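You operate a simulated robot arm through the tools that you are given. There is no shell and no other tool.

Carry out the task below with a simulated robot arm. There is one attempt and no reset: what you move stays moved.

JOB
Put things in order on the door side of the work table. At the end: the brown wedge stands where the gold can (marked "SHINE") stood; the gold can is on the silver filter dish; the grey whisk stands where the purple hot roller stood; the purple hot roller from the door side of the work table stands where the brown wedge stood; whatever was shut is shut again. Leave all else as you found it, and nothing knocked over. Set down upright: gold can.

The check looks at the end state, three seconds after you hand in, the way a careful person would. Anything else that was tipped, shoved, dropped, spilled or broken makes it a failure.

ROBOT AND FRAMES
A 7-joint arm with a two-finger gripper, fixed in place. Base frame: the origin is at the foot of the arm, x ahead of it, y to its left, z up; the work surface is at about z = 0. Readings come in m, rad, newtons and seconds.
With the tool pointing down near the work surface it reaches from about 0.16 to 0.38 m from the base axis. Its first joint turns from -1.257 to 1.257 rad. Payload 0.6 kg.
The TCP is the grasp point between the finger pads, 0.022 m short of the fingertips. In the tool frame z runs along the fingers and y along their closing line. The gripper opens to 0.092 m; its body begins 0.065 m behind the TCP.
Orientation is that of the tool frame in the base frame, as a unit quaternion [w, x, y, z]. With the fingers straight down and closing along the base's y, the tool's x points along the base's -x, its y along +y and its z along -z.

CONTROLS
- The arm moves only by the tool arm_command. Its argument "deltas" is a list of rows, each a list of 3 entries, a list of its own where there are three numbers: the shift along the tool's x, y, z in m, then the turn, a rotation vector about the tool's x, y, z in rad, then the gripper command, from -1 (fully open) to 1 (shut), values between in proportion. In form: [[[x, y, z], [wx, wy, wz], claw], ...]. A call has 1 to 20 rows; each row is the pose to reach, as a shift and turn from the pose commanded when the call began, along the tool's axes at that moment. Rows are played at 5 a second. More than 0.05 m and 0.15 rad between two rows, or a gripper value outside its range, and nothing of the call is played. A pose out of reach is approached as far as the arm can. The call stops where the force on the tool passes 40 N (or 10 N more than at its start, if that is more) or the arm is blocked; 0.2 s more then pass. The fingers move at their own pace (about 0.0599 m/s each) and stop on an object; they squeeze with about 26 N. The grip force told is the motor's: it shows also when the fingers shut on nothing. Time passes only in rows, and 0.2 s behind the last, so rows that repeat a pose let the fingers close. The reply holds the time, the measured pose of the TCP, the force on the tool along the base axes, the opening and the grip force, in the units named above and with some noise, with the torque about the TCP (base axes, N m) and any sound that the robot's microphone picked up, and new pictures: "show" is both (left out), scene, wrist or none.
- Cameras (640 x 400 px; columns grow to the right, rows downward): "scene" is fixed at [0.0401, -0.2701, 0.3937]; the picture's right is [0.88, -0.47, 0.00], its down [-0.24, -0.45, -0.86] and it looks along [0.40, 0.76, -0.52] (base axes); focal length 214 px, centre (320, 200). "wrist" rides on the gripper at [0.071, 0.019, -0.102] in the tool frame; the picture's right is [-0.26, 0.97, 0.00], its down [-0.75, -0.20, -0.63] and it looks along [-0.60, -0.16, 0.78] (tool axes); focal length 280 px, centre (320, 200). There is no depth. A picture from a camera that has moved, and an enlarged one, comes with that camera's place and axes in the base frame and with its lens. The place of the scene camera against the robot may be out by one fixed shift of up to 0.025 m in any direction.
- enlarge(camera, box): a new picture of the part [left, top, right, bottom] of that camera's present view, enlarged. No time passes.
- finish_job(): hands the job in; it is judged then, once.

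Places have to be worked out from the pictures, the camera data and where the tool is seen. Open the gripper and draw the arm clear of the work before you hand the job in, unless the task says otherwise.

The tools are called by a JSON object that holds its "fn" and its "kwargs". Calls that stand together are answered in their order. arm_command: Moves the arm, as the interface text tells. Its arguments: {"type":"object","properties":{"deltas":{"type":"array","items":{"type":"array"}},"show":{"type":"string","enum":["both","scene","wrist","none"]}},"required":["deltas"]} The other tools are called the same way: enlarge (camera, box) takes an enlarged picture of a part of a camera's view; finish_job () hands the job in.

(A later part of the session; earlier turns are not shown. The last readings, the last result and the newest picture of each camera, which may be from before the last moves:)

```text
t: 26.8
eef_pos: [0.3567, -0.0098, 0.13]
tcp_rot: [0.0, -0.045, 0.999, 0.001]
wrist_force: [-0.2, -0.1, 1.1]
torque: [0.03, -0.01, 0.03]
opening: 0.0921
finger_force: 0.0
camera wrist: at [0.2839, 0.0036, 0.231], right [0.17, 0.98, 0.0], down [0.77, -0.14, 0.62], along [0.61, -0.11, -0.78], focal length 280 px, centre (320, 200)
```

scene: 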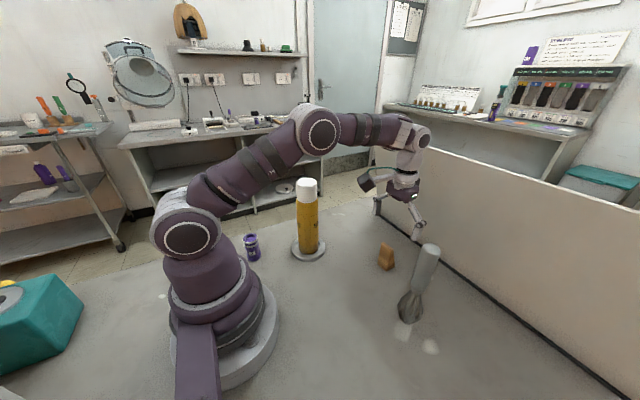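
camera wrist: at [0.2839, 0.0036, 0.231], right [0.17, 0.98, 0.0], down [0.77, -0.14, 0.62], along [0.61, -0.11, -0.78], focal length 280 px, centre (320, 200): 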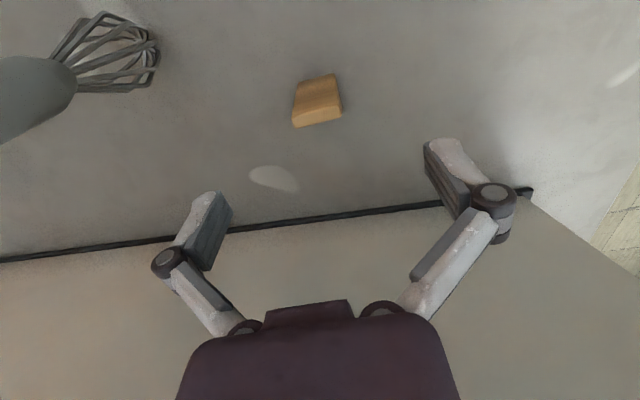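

{"fn": "enlarge", "kwargs": {"camera": "wrist", "box": [270, 55, 366, 145]}}

{"fn": "enlarge", "kwargs": {"camera": "scene", "box": [340, 100, 460, 290]}}

```text
4.44 times, centred on (318, 100) of wrist
camera zoom: at [0.2839, 0.0036, 0.231], right [0.17, 0.98, 0.0], down [0.77, -0.14, 0.62], along [0.61, -0.11, -0.78], focal length 1246 px, centre (329, 644)
```

zoom: 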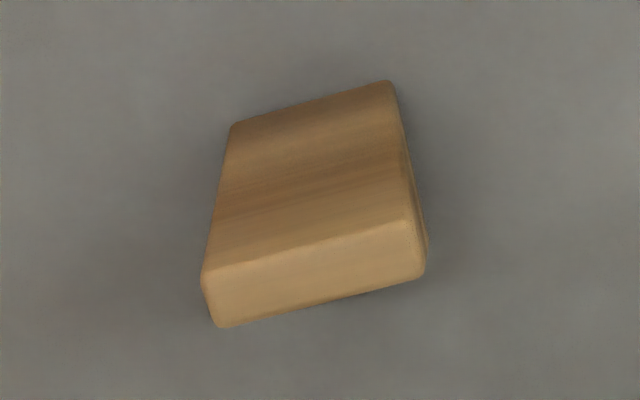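

```text
2.11 times, centred on (400, 195) of scene
camera zoom: at [0.0401, -0.2701, 0.3937], right [0.88, -0.47, 0.0], down [-0.24, -0.45, -0.86], along [0.4, 0.76, -0.52], focal length 452 px, centre (152, 210)
```

zoom: 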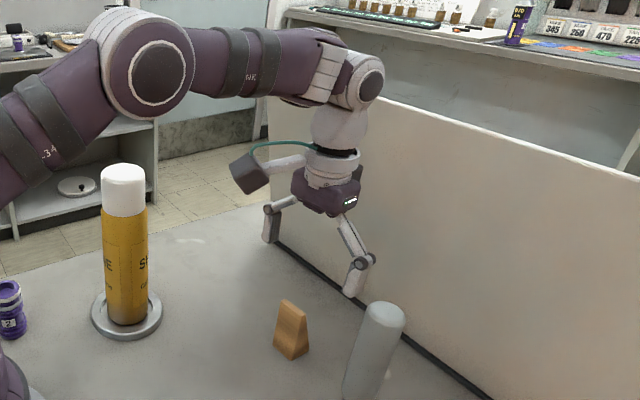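

The wedge is centred between the fingers (y offset under 1 mm). I'll descend to z=0.035 with the fingers open.

{"fn": "arm_command", "kwargs": {"deltas": [[[0, 0, 0.025], [0, 0, 0], -1], [[0, 0, 0.05], [0, 0, 0], -1], [[0, 0, 0.075], [0, 0, 0], -1], [[0, 0, 0.095], [0, 0, 0], -1], [[0, 0, 0.095], [0, 0, 0], -1]], "show": "both"}}

```text
t: 28.0
eef_pos: [0.3547, -0.0087, 0.0333]
tcp_rot: [-0.001, -0.046, 0.999, 0.0]
wrist_force: [0.3, 0.8, 0.2]
torque: [-0.01, -0.01, 0.01]
opening: 0.0922
finger_force: 0.1
camera wrist: at [0.2833, 0.006, 0.1355], right [0.17, 0.98, 0.0], down [0.77, -0.14, 0.62], along [0.61, -0.11, -0.78], focal length 280 px, centre (320, 200)
```

scene: 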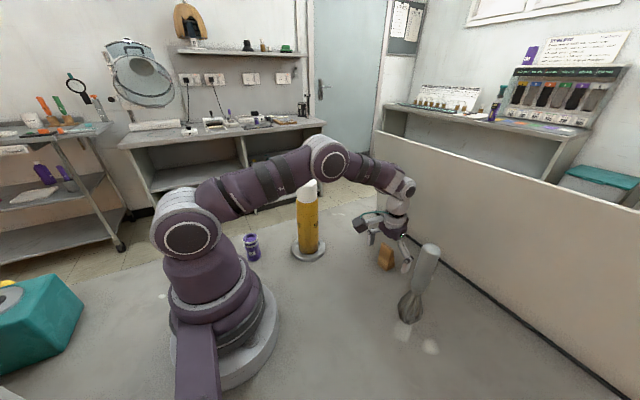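
wrist: 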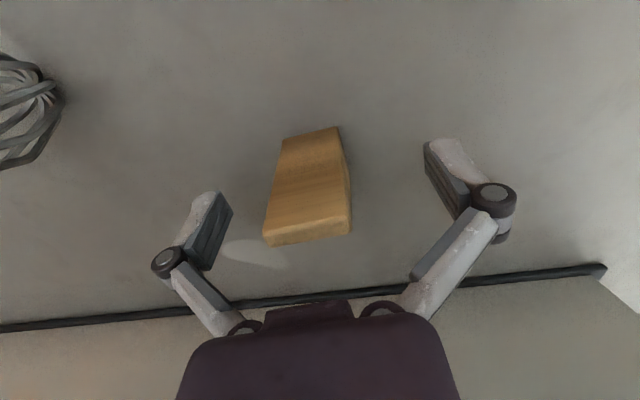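

The wedge is well between the fingers and the forearm is clear of the can. Closing the gripper.

{"fn": "arm_command", "kwargs": {"deltas": [[[0, 0, 0], [0, 0, 0], 0], [[0, 0, 0], [0, 0, 0], 0.3], [[0, 0, 0], [0, 0, 0], 0.6], [[0, 0, 0], [0, 0, 0], 1], [[0, 0, 0], [0, 0, 0], 1]], "show": "both"}}

{"fn": "enlarge", "kwargs": {"camera": "scene", "box": [220, 130, 460, 290]}}

```text
t: 29.2
eef_pos: [0.3555, -0.0073, 0.0337]
tcp_rot: [0.0, -0.046, 0.999, 0.001]
wrist_force: [-0.9, -0.4, 1.4]
torque: [0.03, -0.01, -0.01]
opening: 0.0285
finger_force: 26.0
camera wrist: at [0.2834, 0.0059, 0.1359], right [0.17, 0.98, 0.0], down [0.77, -0.14, 0.62], along [0.61, -0.11, -0.78], focal length 280 px, centre (320, 200)
```

scene: 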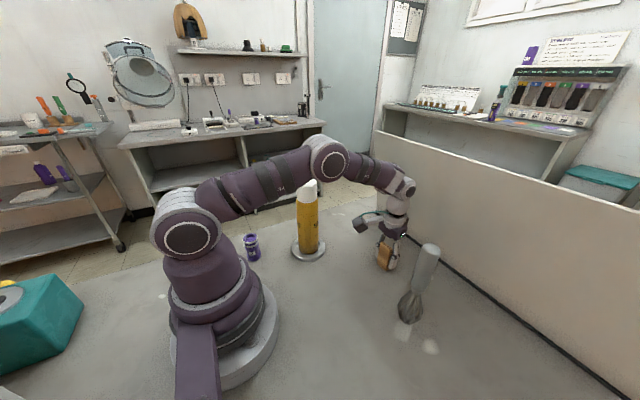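
wrist: 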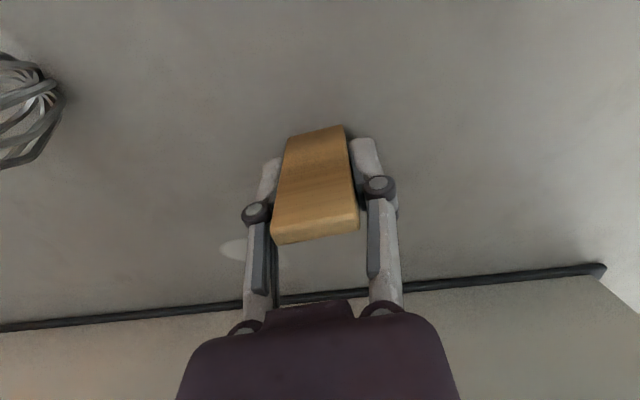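

```text
2.50 times, centred on (340, 210) of scene
camera zoom: at [0.0401, -0.2701, 0.3937], right [0.88, -0.47, 0.0], down [-0.24, -0.45, -0.86], along [0.4, 0.76, -0.52], focal length 536 px, centre (270, 175)
```

zoom: 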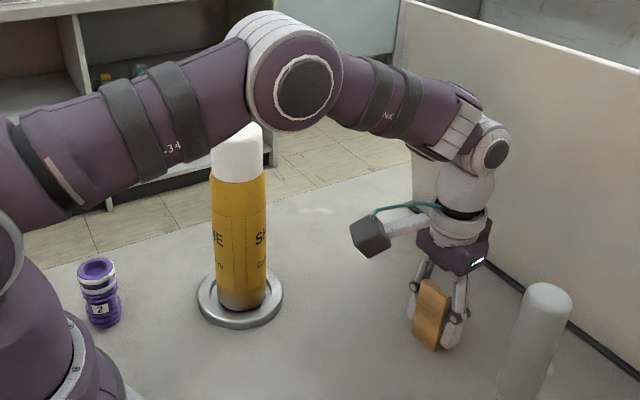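

Gripped at 0.0285 m opening, and the wedge shifted only about 2–3 mm to centre itself. So the wedge's original centre was about (0.3595,-0.011). I'll lift it straight up.

{"fn": "arm_command", "kwargs": {"deltas": [[[0, 0, -0.005], [0, 0, 0], 1], [[0, 0, -0.015], [0, 0, 0], 1], [[0, 0, -0.03], [0, 0, 0], 1], [[0, 0, -0.05], [0, 0, 0], 1], [[0, 0, -0.07], [0, 0, 0], 1], [[0, 0, -0.085], [0, 0, 0], 1], [[0, 0, -0.085], [0, 0, 0], 1]], "show": "both"}}

```text
t: 30.8
eef_pos: [0.356, -0.008, 0.1196]
tcp_rot: [0.0, -0.045, 0.999, 0.001]
wrist_force: [-0.6, 0.2, -0.6]
torque: [-0.01, -0.01, 0.03]
opening: 0.0288
finger_force: 25.9
camera wrist: at [0.2838, 0.005, 0.2219], right [0.17, 0.98, 0.0], down [0.77, -0.14, 0.62], along [0.61, -0.11, -0.78], focal length 280 px, centre (320, 200)
```

scene: 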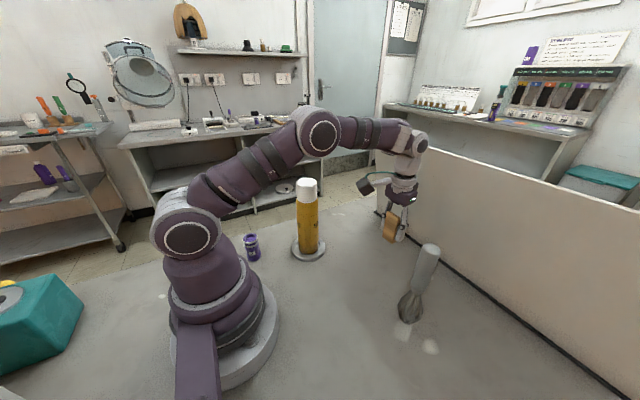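
wrist: 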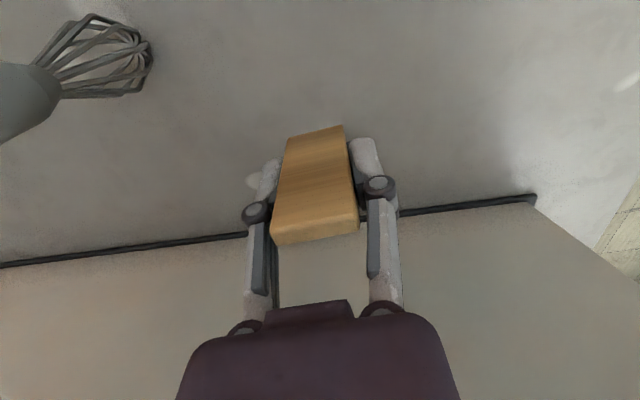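

Lifted cleanly. Now I'll pull it back to a smaller radius to stay away from the whisk, then swing to above the can's old spot (0.181,-0.130).

{"fn": "arm_command", "kwargs": {"deltas": [[[0.0339, 0.004, 0], [0, 0, 0], 1], [[0.0677, 0.008, 0], [0, 0, 0], 1], [[0.1014, 0.012, 0], [0, 0, 0], 1], [[0.1344, 0.0158, 0], [0, 0, 0], 1], [[0.138, -0.0058, 0], [0, 0, 0.0995], 1], [[0.1438, -0.027, 0], [0, 0, 0.199], 1], [[0.1517, -0.0475, 0], [0, 0, 0.2985], 1], [[0.1615, -0.0671, 0], [0, 0, 0.398], 1], [[0.1733, -0.0857, 0], [0, 0, 0.4975], 1], [[0.1868, -0.103, 0], [0, 0, 0.597], 1], [[0.1868, -0.103, 0], [0, 0, 0.597], 1], [[0.1868, -0.103, 0], [0, 0, 0.597], 1]], "show": "both"}}

```text
t: 33.4
eef_pos: [0.1803, -0.127, 0.1182]
tcp_rot: [-0.001, 0.251, 0.968, 0.002]
wrist_force: [0.5, 0.5, -0.1]
torque: [-0.01, -0.02, 0.01]
opening: 0.0288
finger_force: 26.1
camera wrist: at [0.1278, -0.0761, 0.221], right [0.7, 0.72, 0.0], down [0.56, -0.55, 0.62], along [0.45, -0.43, -0.78], focal length 280 px, centre (320, 200)
```

scene: 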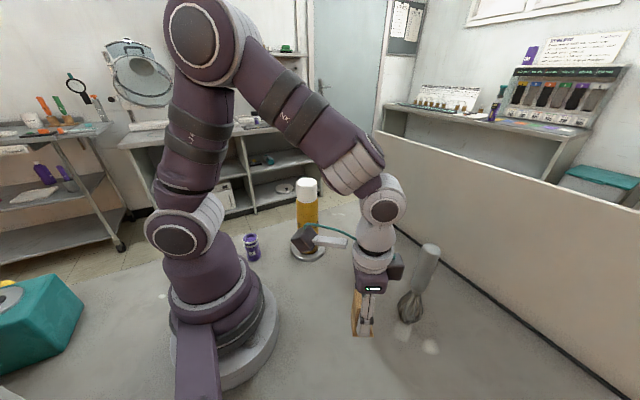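
wrist: 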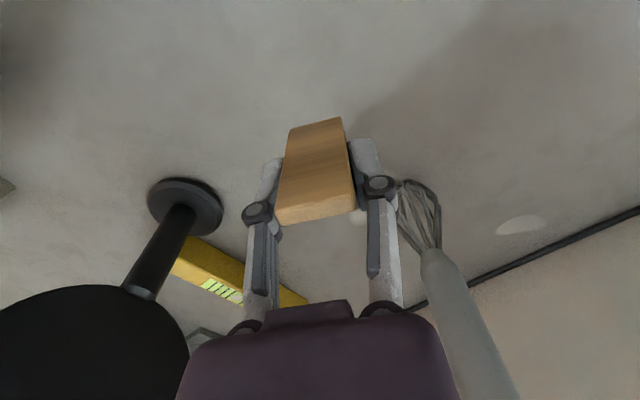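

The wedge looks slightly shifted in the grip compared with before. I'll zoom in to see how it sits before lowering.

{"fn": "enlarge", "kwargs": {"camera": "wrist", "box": [230, 90, 410, 260]}}

{"fn": "enlarge", "kwargs": {"camera": "scene", "box": [310, 230, 450, 360]}}

```text
2.35 times, centred on (320, 175) of wrist
camera zoom: at [0.1278, -0.0761, 0.221], right [0.7, 0.72, 0.0], down [0.56, -0.55, 0.62], along [0.45, -0.43, -0.78], focal length 660 px, centre (320, 259)
```

zoom: 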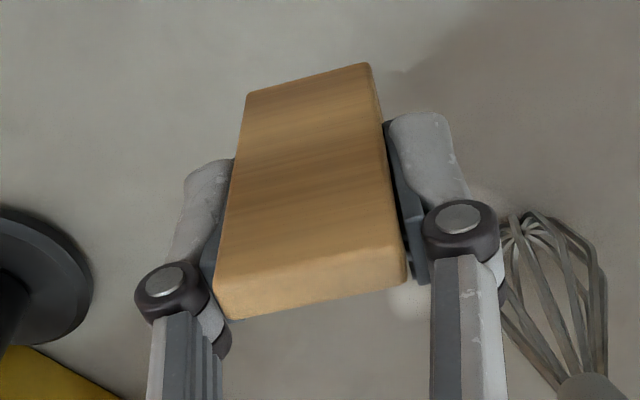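

```text
3.08 times, centred on (380, 295) of scene
camera zoom: at [0.0401, -0.2701, 0.3937], right [0.88, -0.47, 0.0], down [-0.24, -0.45, -0.86], along [0.4, 0.76, -0.52], focal length 660 px, centre (135, -92)
```

zoom: 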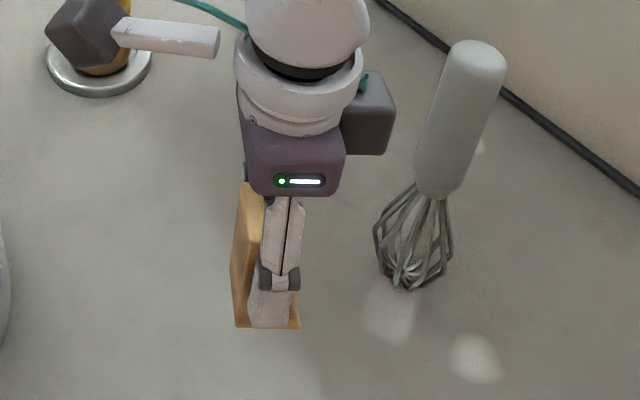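

The wedge slid about 8 mm downward in the pads, so its base is now about 43 mm below the TCP. It's otherwise upright and centred. I'll lower slowly to z≈0.058 and re-check.

{"fn": "arm_command", "kwargs": {"deltas": [[[0, 0, 0.012], [0, 0, 0], 1], [[0, 0, 0.024], [0, 0, 0], 1], [[0, 0, 0.036], [0, 0, 0], 1], [[0, 0, 0.048], [0, 0, 0], 1], [[0, 0, 0.06], [0, 0, 0], 1], [[0, 0, 0.062], [0, 0, 0], 1], [[0, 0, 0.062], [0, 0, 0], 1]], "show": "both"}}

{"fn": "enlarge", "kwargs": {"camera": "wrist", "box": [230, 90, 410, 260]}}

{"fn": "enlarge", "kwargs": {"camera": "scene", "box": [310, 240, 450, 390]}}

```text
t: 35.0
eef_pos: [0.178, -0.1284, 0.0574]
tcp_rot: [-0.001, 0.251, 0.968, 0.001]
wrist_force: [0.0, -0.4, 0.0]
torque: [-0.02, 0.0, 0.02]
opening: 0.0288
finger_force: 26.2
camera wrist: at [0.1263, -0.0761, 0.1594], right [0.7, 0.72, 0.0], down [0.56, -0.55, 0.62], along [0.45, -0.43, -0.78], focal length 280 px, centre (320, 200)
```

scene: 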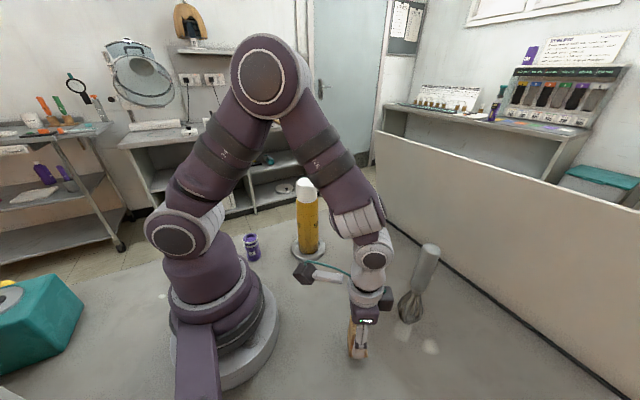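
wrist: 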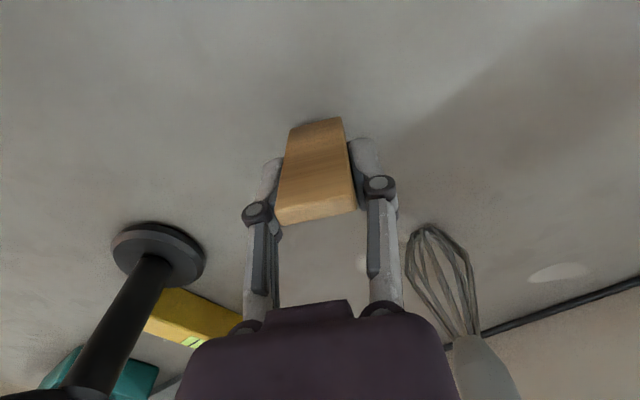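

```text
2.35 times, centred on (320, 175) of wrist
camera zoom: at [0.1263, -0.0761, 0.1594], right [0.7, 0.72, 0.0], down [0.56, -0.55, 0.62], along [0.45, -0.43, -0.78], focal length 660 px, centre (320, 259)
```

zoom: 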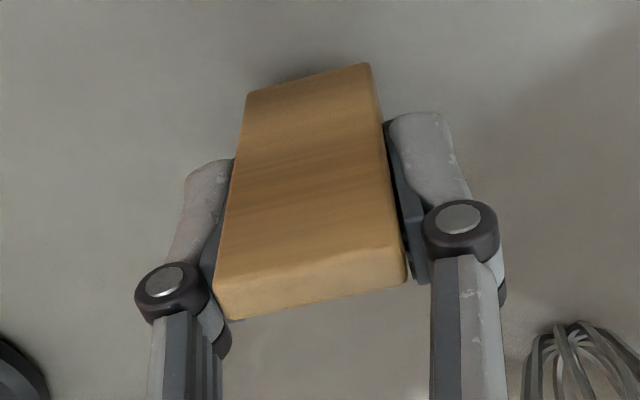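

```text
2.67 times, centred on (380, 315) of scene
camera zoom: at [0.0401, -0.2701, 0.3937], right [0.88, -0.47, 0.0], down [-0.24, -0.45, -0.86], along [0.4, 0.76, -0.52], focal length 572 px, centre (160, -107)
```

zoom: 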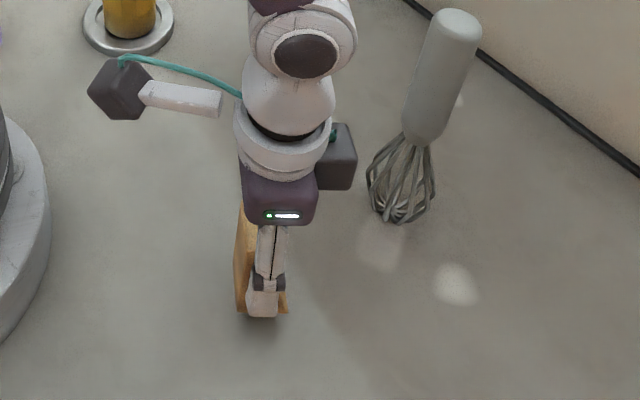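

No further slip. The base should be about 14 mm above the table, so I'll lower step by step until contact.

{"fn": "arm_command", "kwargs": {"deltas": [[[0, 0, 0.004], [0, 0, 0], 1], [[0, 0, 0.008], [0, 0, 0], 1], [[0, 0, 0.01], [0, 0, 0], 1], [[0, 0, 0.01], [0, 0, 0], 1]], "show": "none"}}

```text
t: 36.0
eef_pos: [0.1798, -0.1275, 0.047]
tcp_rot: [0.0, 0.25, 0.968, 0.001]
wrist_force: [0.5, 0.0, -0.5]
torque: [0.01, 0.02, 0.01]
opening: 0.029
finger_force: 26.0
```

No contact yet; continuing in 1 mm steps.

{"fn": "arm_command", "kwargs": {"deltas": [[[0, 0, 0.001], [0, 0, 0], 1], [[0, 0, 0.002], [0, 0, 0], 1], [[0, 0, 0.002], [0, 0, 0], 1]], "show": "none"}}

{"fn": "arm_command", "kwargs": {"deltas": [[[0, 0, 0.001], [0, 0, 0], 1], [[0, 0, 0.0015], [0, 0, 0], 1], [[0, 0, 0.0015], [0, 0, 0], 1]], "show": "none"}}

```text
t: 36.8
eef_pos: [0.1782, -0.1274, 0.046]
tcp_rot: [0.0, 0.25, 0.968, 0.001]
wrist_force: [0.5, 0.2, -0.1]
torque: [-0.01, 0.0, 0.0]
opening: 0.029
finger_force: 26.6
```

```text
t: 37.6
eef_pos: [0.1792, -0.1295, 0.0428]
tcp_rot: [0.0, 0.25, 0.968, 0.0]
wrist_force: [-3.9, 1.3, 25.0]
torque: [-0.05, -0.02, -0.01]
opening: 0.029
finger_force: 26.2
```

Contact at 25 N. I'll ease up 0.8 mm and release gently.

{"fn": "arm_command", "kwargs": {"deltas": [[[0, 0, -0.0008], [0, 0, 0], 1], [[0, 0, -0.0008], [0, 0, 0], 0.3], [[0, 0, -0.0008], [0, 0, 0], 0], [[0, 0, -0.0008], [0, 0, 0], -0.5], [[0, 0, -0.0008], [0, 0, 0], -1], [[0, 0, -0.0008], [0, 0, 0], -1]], "show": "both"}}

```text
t: 39.0
eef_pos: [0.1793, -0.1277, 0.0447]
tcp_rot: [-0.001, 0.251, 0.968, 0.0]
wrist_force: [0.3, -0.4, 0.0]
torque: [-0.01, -0.03, 0.02]
opening: 0.0918
finger_force: 0.1
camera wrist: at [0.1267, -0.0755, 0.1467], right [0.7, 0.72, 0.0], down [0.56, -0.55, 0.62], along [0.45, -0.43, -0.78], focal length 280 px, centre (320, 200)
```

scene: 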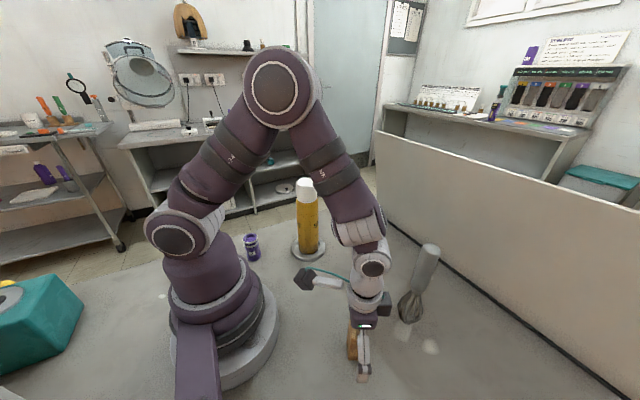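
wrist: 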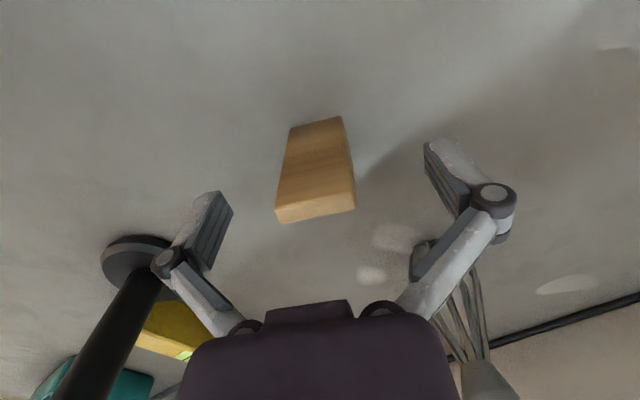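

The wedge stands free. I'll rise straight up and check it.

{"fn": "arm_command", "kwargs": {"deltas": [[[0, 0, -0.02], [0, 0, 0], -1], [[0, 0, -0.05], [0, 0, 0], -1], [[0, 0, -0.09], [0, 0, 0], -1], [[0, 0, -0.135], [0, 0, 0], -1], [[0, 0, -0.18], [0, 0, 0], -1], [[0, 0, -0.225], [0, 0, 0], -1], [[0, 0, -0.255], [0, 0, 0], -1], [[0, 0, -0.255], [0, 0, 0], -1]], "show": "both"}}

{"fn": "enlarge", "kwargs": {"camera": "wrist", "box": [240, 20, 400, 140]}}

{"fn": "enlarge", "kwargs": {"camera": "scene", "box": [310, 240, 450, 390]}}

```text
t: 40.8
eef_pos: [0.1813, -0.1296, 0.3014]
tcp_rot: [0.0, 0.251, 0.968, 0.0]
wrist_force: [0.3, -0.2, 0.4]
torque: [-0.01, -0.01, 0.02]
opening: 0.0919
finger_force: 0.1
camera wrist: at [0.1283, -0.0769, 0.4041], right [0.7, 0.72, 0.0], down [0.56, -0.54, 0.62], along [0.45, -0.43, -0.78], focal length 280 px, centre (320, 200)
```

scene: 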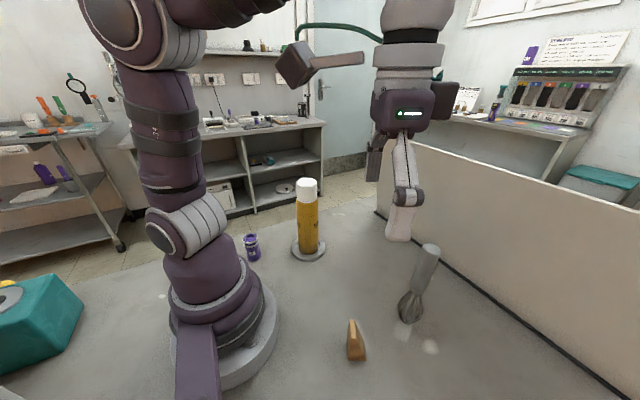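
wrist: 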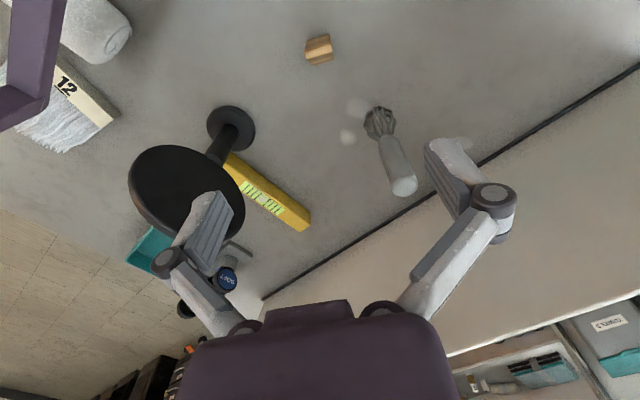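

```text
3.33 times, centred on (320, 80) of wrist
camera zoom: at [0.1283, -0.0769, 0.4041], right [0.7, 0.72, 0.0], down [0.56, -0.54, 0.62], along [0.45, -0.43, -0.78], focal length 935 px, centre (320, 600)
```

zoom: 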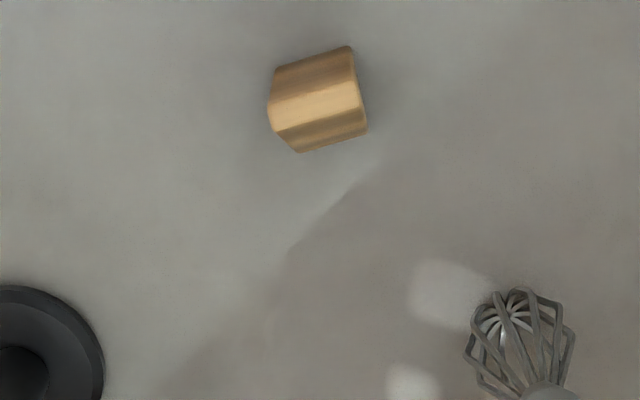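

```text
2.67 times, centred on (380, 315) of scene
camera zoom: at [0.0401, -0.2701, 0.3937], right [0.88, -0.47, 0.0], down [-0.24, -0.45, -0.86], along [0.4, 0.76, -0.52], focal length 572 px, centre (160, -107)
```

zoom: 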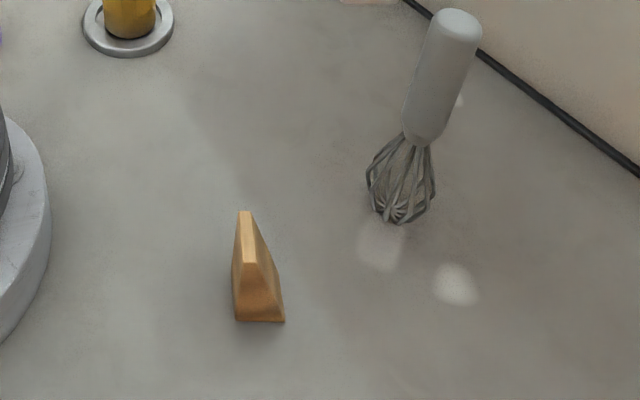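

The wedge stands upright within about 2 mm of the can's old footprint. Now I'll swing over to the roller at high level (z≈0.30), well above the can.

{"fn": "arm_command", "kwargs": {"deltas": [[[0.0007, 0.0276, 0], [0, 0, -0.1169], -1], [[0.0048, 0.0546, 0], [0, 0, -0.2339], -1], [[0.0122, 0.0806, 0], [0, 0, -0.3508], -1], [[0.0228, 0.1053, 0], [0, 0, -0.4677], -1], [[0.0361, 0.1281, 0], [0, 0, -0.5847], -1], [[0.0521, 0.1489, 0], [0, 0, -0.7016], -1], [[0.0704, 0.1673, 0], [0, 0, -0.8185], -1], [[0.0907, 0.1831, 0], [0, 0, -0.9354], -1], [[0.1125, 0.1961, 0], [0, 0, -1.0524], -1], [[0.1355, 0.2061, 0], [0, 0, -1.1693], -1], [[0.1594, 0.213, 0], [0, 0, -1.2862], -1], [[0.1837, 0.2169, 0], [0, 0, -1.4032], -1], [[0.208, 0.2177, 0], [0, 0, -1.5201], -1], [[0.2319, 0.2154, 0], [0, 0, -1.637], -1], [[0.2319, 0.2154, 0], [0, 0, -1.637], -1], [[0.2319, 0.2154, 0], [0, 0, -1.637], -1]], "show": "both"}}

```text
t: 44.2
eef_pos: [0.0817, 0.174, 0.2993]
tcp_rot: [0.0, -0.537, 0.844, 0.001]
wrist_force: [-0.2, 0.1, -0.2]
torque: [0.01, 0.0, 0.02]
opening: 0.092
finger_force: 0.1
camera wrist: at [0.033, 0.1182, 0.4014], right [-0.76, 0.65, 0.0], down [0.51, 0.59, 0.63], along [0.4, 0.48, -0.78], focal length 280 px, centre (320, 200)
```

scene: 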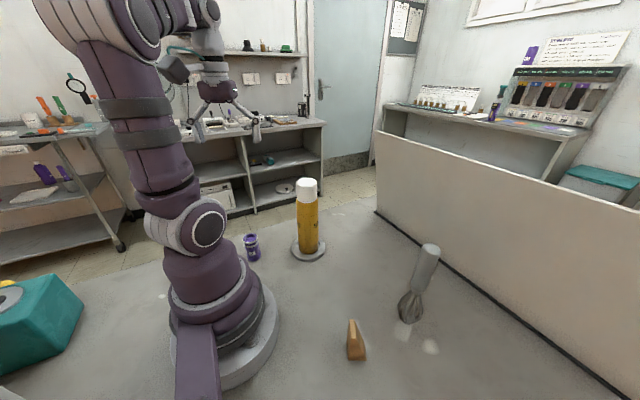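
wrist: 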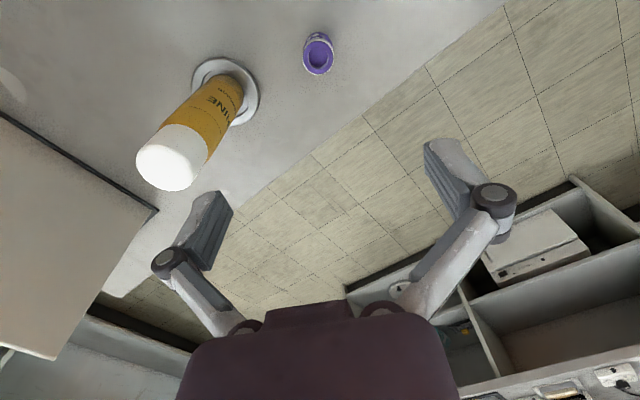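

{"fn": "enlarge", "kwargs": {"camera": "wrist", "box": [270, 15, 370, 95]}}

{"fn": "enlarge", "kwargs": {"camera": "scene", "box": [220, 215, 290, 280]}}

```text
5.00 times, centred on (320, 55) of wrist
camera zoom: at [0.033, 0.1182, 0.4014], right [-0.76, 0.65, 0.0], down [0.51, 0.59, 0.63], along [0.4, 0.48, -0.78], focal length 1402 px, centre (320, 925)
```

zoom: 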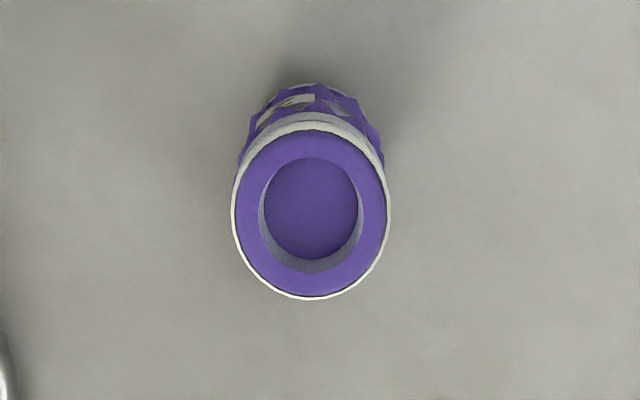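

```text
6.15 times, centred on (255, 248) of scene
camera zoom: at [0.0401, -0.2701, 0.3937], right [0.88, -0.47, 0.0], down [-0.24, -0.45, -0.86], along [0.4, 0.76, -0.52], focal length 1320 px, centre (720, -92)
```

zoom: 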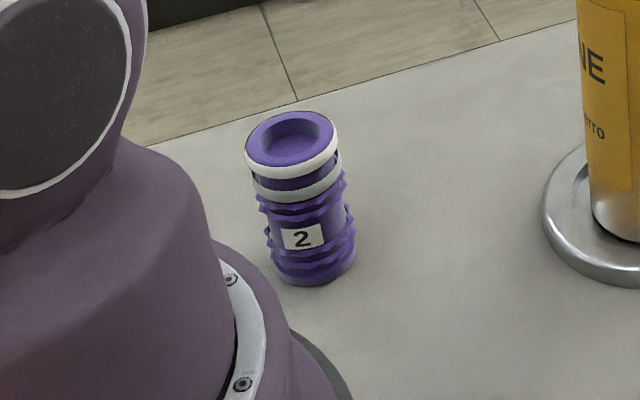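

The roller is about 6.6 cm tall and 3.5 cm across, near (0.0805,0.170). I'll turn the tool so the wrist camera stays clear of the robot's own column and the fingers close away from the can, then descend to z=0.15 and re-check.

{"fn": "arm_command", "kwargs": {"deltas": [[[0.0006, -0.0002, 0], [0, 0, 0.136], -1], [[0.0012, -0.0004, 0], [0, 0, 0.272], -1], [[0.0018, -0.0006, 0], [0, 0, 0.408], -1], [[0.0024, -0.0008, 0], [0, 0, 0.544], -1], [[0.003, -0.001, 0], [0, 0, 0.68], -1], [[0.003, -0.001, 0.0375], [0, 0, 0.68], -1], [[0.003, -0.001, 0.075], [0, 0, 0.68], -1], [[0.003, -0.001, 0.1125], [0, 0, 0.68], -1], [[0.003, -0.001, 0.15], [0, 0, 0.68], -1], [[0.003, -0.001, 0.15], [0, 0, 0.68], -1], [[0.003, -0.001, 0.15], [0, 0, 0.68], -1]], "show": "both"}}

{"fn": "enlarge", "kwargs": {"camera": "wrist", "box": [260, 30, 380, 130]}}

```text
t: 46.6
eef_pos: [0.0813, 0.1673, 0.1487]
tcp_rot: [0.0, -0.224, 0.975, 0.001]
wrist_force: [0.6, 0.2, 0.6]
torque: [0.03, 0.01, 0.0]
opening: 0.0922
finger_force: 0.0
out of reach, approached as far as the arm can: row 6
camera wrist: at [0.0087, 0.1556, 0.2522], right [-0.18, 0.98, 0.0], down [0.77, 0.14, 0.62], along [0.61, 0.12, -0.78], focal length 280 px, centre (320, 200)
```

scene: 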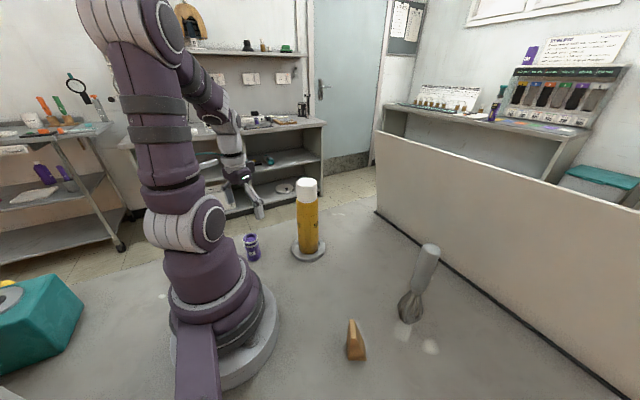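
wrist: 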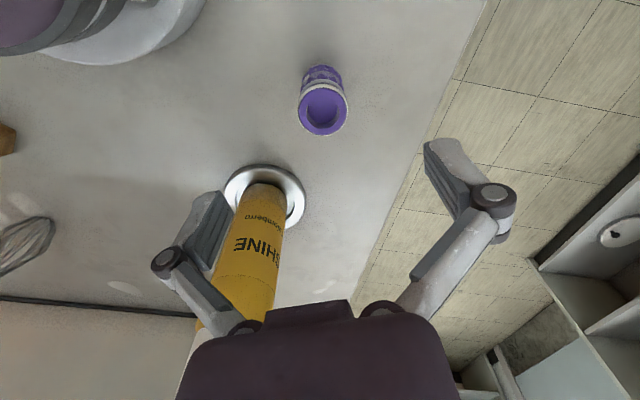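

```text
4.00 times, centred on (320, 80) of wrist
camera zoom: at [0.0087, 0.1556, 0.2522], right [-0.18, 0.98, 0.0], down [0.77, 0.14, 0.62], along [0.61, 0.12, -0.78], focal length 1122 px, centre (320, 680)
```

zoom: 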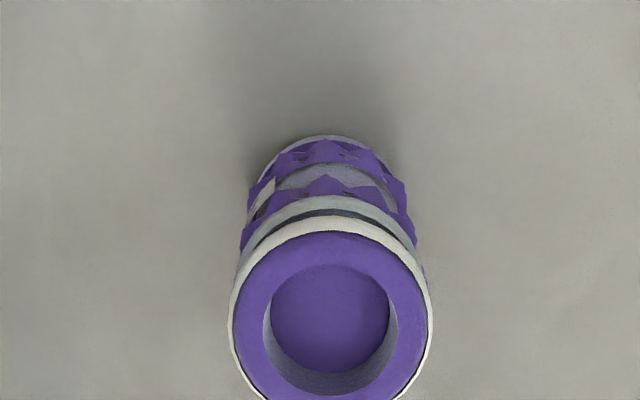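

The roller sits within about 1.5 mm of the tool axis. I'll descend to z≈0.04 with the fingers open around it.

{"fn": "arm_command", "kwargs": {"deltas": [[[-0.0003, 0.0013, 0.028], [0, 0, 0], -1], [[-0.0003, 0.0013, 0.056], [0, 0, 0], -1], [[-0.0003, 0.0013, 0.084], [0, 0, 0], -1], [[-0.0003, 0.0013, 0.11], [0, 0, 0], -1], [[-0.0003, 0.0013, 0.11], [0, 0, 0], -1]], "show": "both"}}

```text
t: 47.8
eef_pos: [0.0799, 0.1718, 0.0385]
tcp_rot: [0.0, -0.223, 0.975, 0.001]
wrist_force: [-0.2, 0.5, -1.0]
torque: [-0.03, -0.02, -0.01]
opening: 0.0917
finger_force: 0.0
camera wrist: at [0.0082, 0.1584, 0.1416], right [-0.18, 0.98, 0.0], down [0.77, 0.14, 0.63], along [0.61, 0.12, -0.78], focal length 280 px, centre (320, 200)
```

scene: 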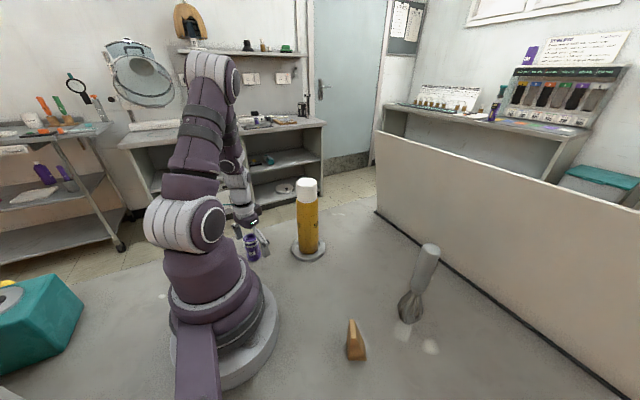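
wrist: 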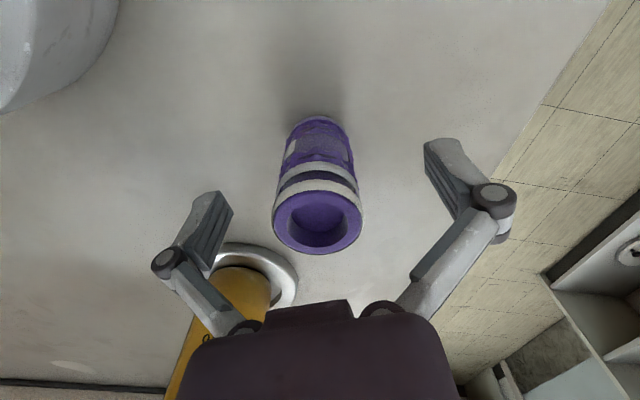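

The roller is centred between the fingers. Closing now.

{"fn": "arm_command", "kwargs": {"deltas": [[[0, 0, 0], [0, 0, 0], 0], [[0, 0, 0], [0, 0, 0], 0.2], [[0, 0, 0], [0, 0, 0], 0.5], [[0, 0, 0], [0, 0, 0], 1], [[0, 0, 0], [0, 0, 0], 1]], "show": "both"}}

{"fn": "enlarge", "kwargs": {"camera": "wrist", "box": [220, 90, 420, 270]}}

```text
t: 49.0
eef_pos: [0.0812, 0.1705, 0.0407]
tcp_rot: [0.0, -0.223, 0.975, 0.002]
wrist_force: [0.2, -0.2, 7.1]
torque: [-0.04, 0.0, 0.05]
opening: 0.032
finger_force: 25.9
camera wrist: at [0.0082, 0.1584, 0.1419], right [-0.18, 0.98, 0.0], down [0.77, 0.14, 0.62], along [0.61, 0.12, -0.78], focal length 280 px, centre (320, 200)
```

scene: 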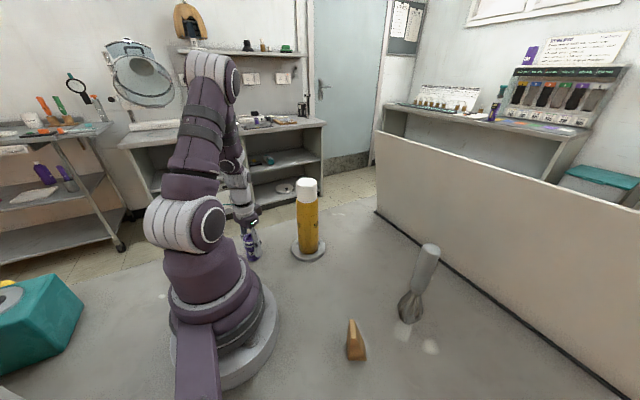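
wrist: 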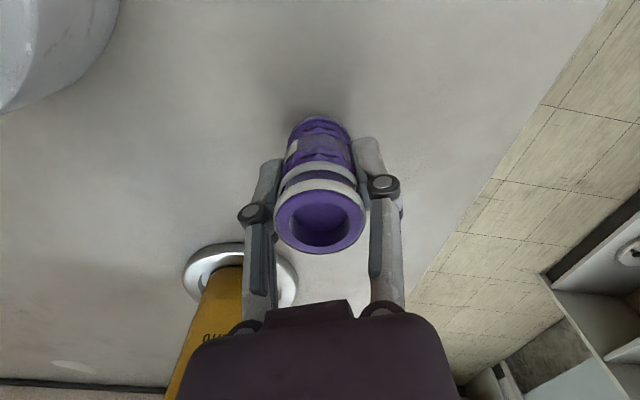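

```text
2.22 times, centred on (320, 180) of wrist
camera zoom: at [0.0082, 0.1584, 0.1419], right [-0.18, 0.98, 0.0], down [0.77, 0.14, 0.62], along [0.61, 0.12, -0.78], focal length 623 px, centre (320, 244)
```

zoom: 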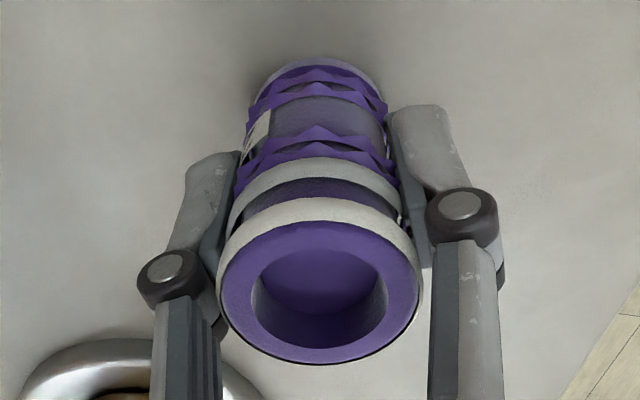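

Gripped at 0.032 m. I'll lift slowly, moving slightly outward as it rises so it stays within reach, up to a height that clears the can.

{"fn": "arm_command", "kwargs": {"deltas": [[[0, 0, -0.004], [0, 0, 0], 1], [[0, 0, -0.012], [0, 0, 0], 1], [[0, 0, -0.025], [0, 0, 0], 1], [[0, 0, -0.04], [0, 0, 0], 1], [[-0.001, 0.0008, -0.06], [0, 0, 0], 1], [[-0.002, 0.0017, -0.08], [0, 0, 0], 1], [[-0.0035, 0.0028, -0.1], [0, 0, 0], 1], [[-0.005, 0.004, -0.12], [0, 0, 0], 1], [[-0.0065, 0.0053, -0.14], [0, 0, 0], 1], [[-0.008, 0.0066, -0.16], [0, 0, 0], 1], [[-0.0093, 0.0077, -0.18], [0, 0, 0], 1], [[-0.0093, 0.0077, -0.2], [0, 0, 0], 1], [[-0.0093, 0.0077, -0.22], [0, 0, 0], 1], [[-0.0093, 0.0077, -0.24], [0, 0, 0], 1], [[-0.0093, 0.0077, -0.26], [0, 0, 0], 1], [[-0.0093, 0.0077, -0.26], [0, 0, 0], 1]], "show": "both"}}

```text
t: 52.4
eef_pos: [0.087, 0.1824, 0.3009]
tcp_rot: [0.0, -0.224, 0.975, 0.0]
wrist_force: [0.2, -0.2, -0.6]
torque: [0.03, -0.01, 0.01]
opening: 0.0317
finger_force: 26.0
camera wrist: at [0.0146, 0.1696, 0.4026], right [-0.18, 0.98, 0.0], down [0.77, 0.14, 0.62], along [0.61, 0.12, -0.78], focal length 280 px, centre (320, 200)
```

scene: 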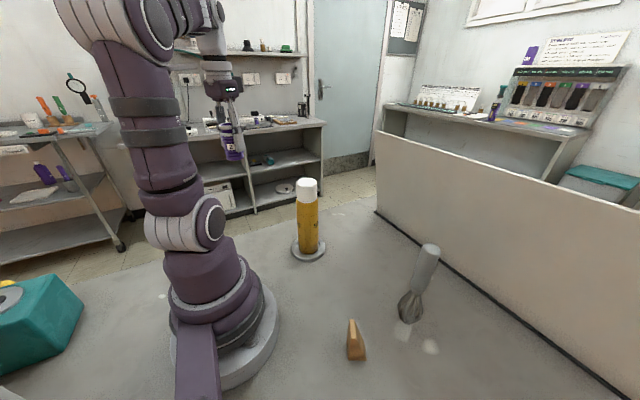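
wrist: 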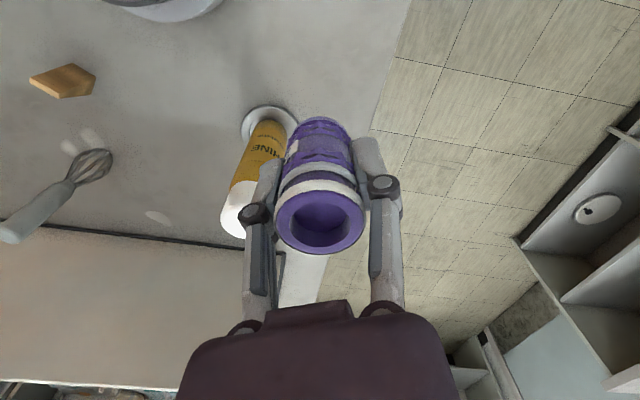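

The roller is held securely with its bottom at about z=0.26, above the can top at 0.203. I'll swing it over to the wedge's old place, staying high.

{"fn": "arm_command", "kwargs": {"deltas": [[[-0.0156, -0.0129, 0], [0, 0, 0.0375], 1], [[-0.0301, -0.0276, 0], [0, 0, 0.075], 1], [[-0.0433, -0.0441, 0], [0, 0, 0.1125], 1], [[-0.0551, -0.0622, 0], [0, 0, 0.15], 1], [[-0.0652, -0.0819, 0], [0, 0, 0.1875], 1], [[-0.0734, -0.1029, 0], [0, 0, 0.225], 1], [[-0.0795, -0.1251, 0], [0, 0, 0.2625], 1], [[-0.0834, -0.1483, 0], [0, 0, 0.3], 1], [[-0.0851, -0.1722, 0], [0, 0, 0.3375], 1], [[-0.0843, -0.1967, 0.01], [0, 0, 0.375], 1], [[-0.081, -0.2214, 0.02], [0, 0, 0.4125], 1], [[-0.0751, -0.2461, 0.03], [0, 0, 0.45], 1], [[-0.0751, -0.2461, 0.03], [0, 0, 0.45], 1], [[-0.0751, -0.2461, 0.03], [0, 0, 0.45], 1]], "show": "both"}}

```text
t: 55.4
eef_pos: [0.2605, -0.0074, 0.2696]
tcp_rot: [0.0, 0.0, 1.0, 0.001]
wrist_force: [0.9, 0.5, -0.1]
torque: [-0.02, 0.01, 0.01]
opening: 0.0314
finger_force: 26.0
camera wrist: at [0.1889, 0.0136, 0.3714], right [0.26, 0.97, 0.0], down [0.75, -0.21, 0.62], along [0.6, -0.16, -0.78], focal length 280 px, centre (320, 200)
```

scene: 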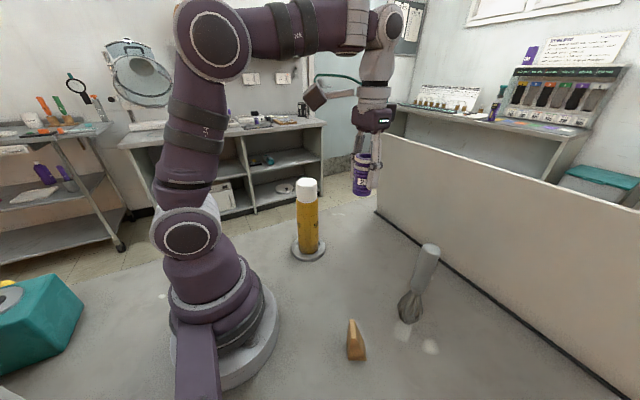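
wrist: 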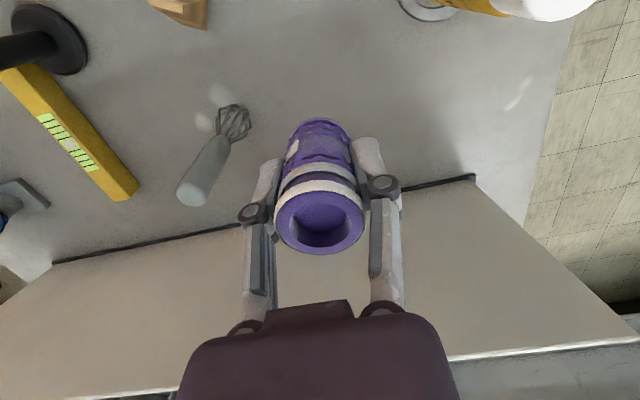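

I'm in line with the wedge's old spot. I'll extend and descend diagonally to z≈0.08 above (0.359,-0.011).

{"fn": "arm_command", "kwargs": {"deltas": [[[-0.0124, -0.0004, 0.021], [0, 0, 0], 1], [[-0.0247, -0.0008, 0.042], [0, 0, 0], 1], [[-0.0371, -0.0012, 0.063], [0, 0, 0], 1], [[-0.0495, -0.0016, 0.084], [0, 0, 0], 1], [[-0.0618, -0.0019, 0.105], [0, 0, 0], 1], [[-0.0742, -0.0023, 0.126], [0, 0, 0], 1], [[-0.0865, -0.0027, 0.147], [0, 0, 0], 1], [[-0.0989, -0.0031, 0.168], [0, 0, 0], 1], [[-0.0989, -0.0031, 0.185], [0, 0, 0], 1], [[-0.0989, -0.0031, 0.19], [0, 0, 0], 1], [[-0.0989, -0.0031, 0.19], [0, 0, 0], 1]], "show": "both"}}

{"fn": "enlarge", "kwargs": {"camera": "wrist", "box": [220, 90, 420, 270]}}

{"fn": "enlarge", "kwargs": {"camera": "scene", "box": [340, 170, 460, 300]}}

```text
t: 57.8
eef_pos: [0.3588, -0.0103, 0.081]
tcp_rot: [-0.001, 0.0, 1.0, 0.001]
wrist_force: [-0.4, 0.1, -0.1]
torque: [0.01, -0.02, 0.02]
opening: 0.0317
finger_force: 25.7
camera wrist: at [0.2889, 0.0104, 0.1837], right [0.26, 0.97, 0.0], down [0.75, -0.2, 0.62], along [0.6, -0.16, -0.78], focal length 280 px, centre (320, 200)
```

scene: 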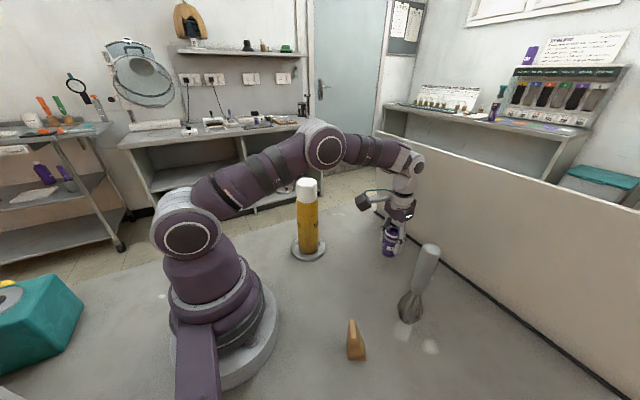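
wrist: 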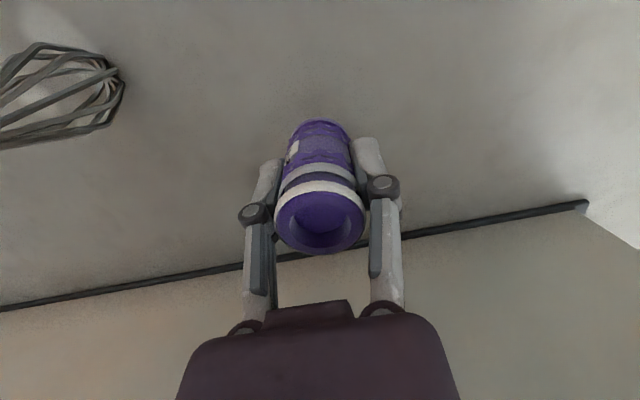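

```text
2.22 times, centred on (320, 180) of wrist
camera zoom: at [0.2889, 0.0104, 0.1837], right [0.26, 0.97, 0.0], down [0.75, -0.2, 0.62], along [0.6, -0.16, -0.78], focal length 623 px, centre (320, 244)
```

zoom: 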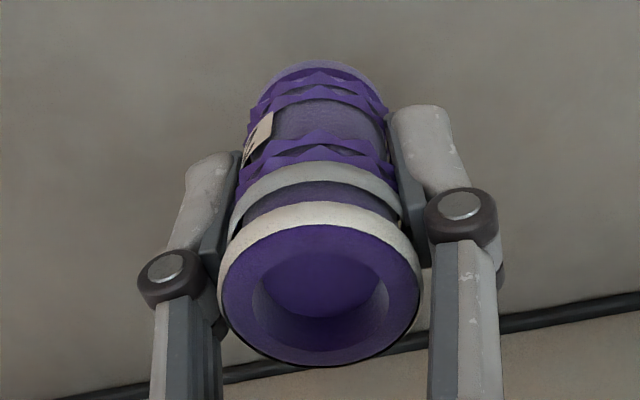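

```text
3.08 times, centred on (400, 235) of scene
camera zoom: at [0.0401, -0.2701, 0.3937], right [0.88, -0.47, 0.0], down [-0.24, -0.45, -0.86], along [0.4, 0.76, -0.52], focal length 660 px, centre (74, 92)
```

zoom: 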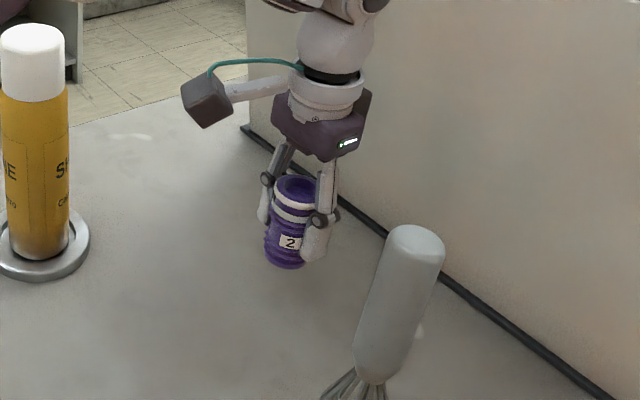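

The roller hasn't shifted in the grip. I'll lower to just above the table.

{"fn": "arm_command", "kwargs": {"deltas": [[[0, 0, 0.01], [0, 0, 0], 1], [[0, 0, 0.02], [0, 0, 0], 1], [[0, 0, 0.03], [0, 0, 0], 1], [[0, 0, 0.036], [0, 0, 0], 1], [[0, 0, 0.037], [0, 0, 0], 1], [[0, 0, 0.037], [0, 0, 0], 1]], "show": "none"}}

{"fn": "arm_command", "kwargs": {"deltas": [[[0, 0, 0.001], [0, 0, 0], 1], [[0, 0, 0.0015], [0, 0, 0], 1], [[0, 0, 0.0015], [0, 0, 0], 1]], "show": "none"}}

```text
t: 59.2
eef_pos: [0.3592, -0.0093, 0.0416]
tcp_rot: [0.0, 0.0, 1.0, 0.001]
wrist_force: [0.7, 0.3, -0.5]
torque: [0.01, 0.01, 0.02]
opening: 0.0314
finger_force: 25.8
```

```text
t: 60.0
eef_pos: [0.3604, -0.0092, 0.0408]
tcp_rot: [0.0, 0.0, 1.0, 0.0]
wrist_force: [0.5, 0.0, -0.1]
torque: [0.01, 0.0, 0.03]
opening: 0.0317
finger_force: 26.2
```

No contact yet at z≈0.042; going down 1.5 mm more.

{"fn": "arm_command", "kwargs": {"deltas": [[[0, 0, 0.0008], [0, 0, 0], 1], [[0, 0, 0.0015], [0, 0, 0], 1], [[0, 0, 0.0015], [0, 0, 0], 1]], "show": "none"}}

```text
t: 60.8
eef_pos: [0.3594, -0.009, 0.0387]
tcp_rot: [-0.001, -0.001, 1.0, 0.0]
wrist_force: [-0.2, 0.9, 2.5]
torque: [0.07, -0.04, 0.01]
opening: 0.0315
finger_force: 25.7
```

Light contact (2.5 N) — the roller is resting on the table. Releasing gently.

{"fn": "arm_command", "kwargs": {"deltas": [[[0, 0, 0.0002], [0, 0, 0], 0.6], [[0, 0, 0.0002], [0, 0, 0], 0.3], [[0, 0, 0.0002], [0, 0, 0], 0], [[0, 0, 0.0002], [0, 0, 0], -0.5], [[0, 0, 0.0002], [0, 0, 0], -1], [[0, 0, 0.0002], [0, 0, 0], -1]], "show": "both"}}

```text
t: 62.2
eef_pos: [0.3587, -0.0098, 0.0392]
tcp_rot: [-0.001, 0.0, 1.0, 0.001]
wrist_force: [-0.3, -0.3, -0.7]
torque: [0.03, -0.03, 0.02]
opening: 0.0924
finger_force: 0.0
camera wrist: at [0.2883, 0.01, 0.1417], right [0.26, 0.97, 0.0], down [0.75, -0.2, 0.62], along [0.6, -0.16, -0.78], focal length 280 px, centre (320, 200)
```

scene: 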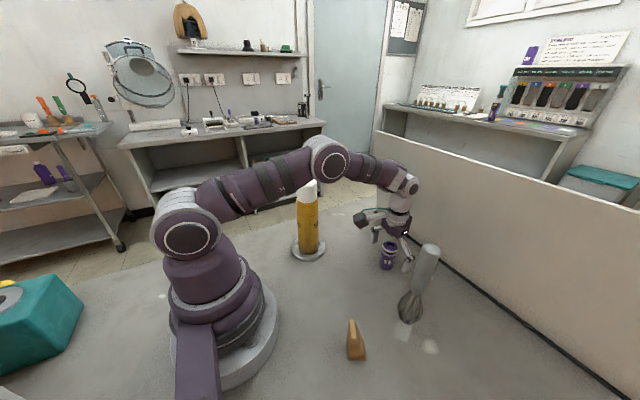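
wrist: 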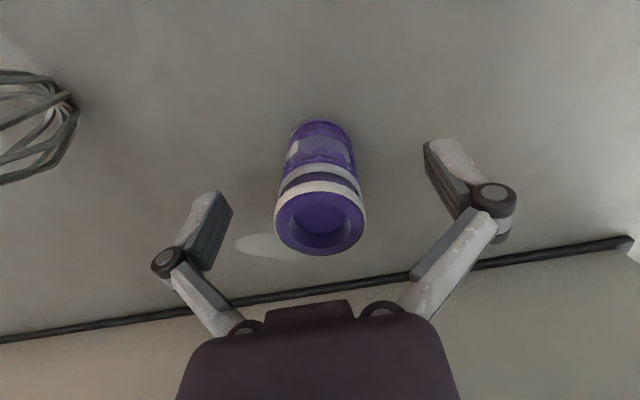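

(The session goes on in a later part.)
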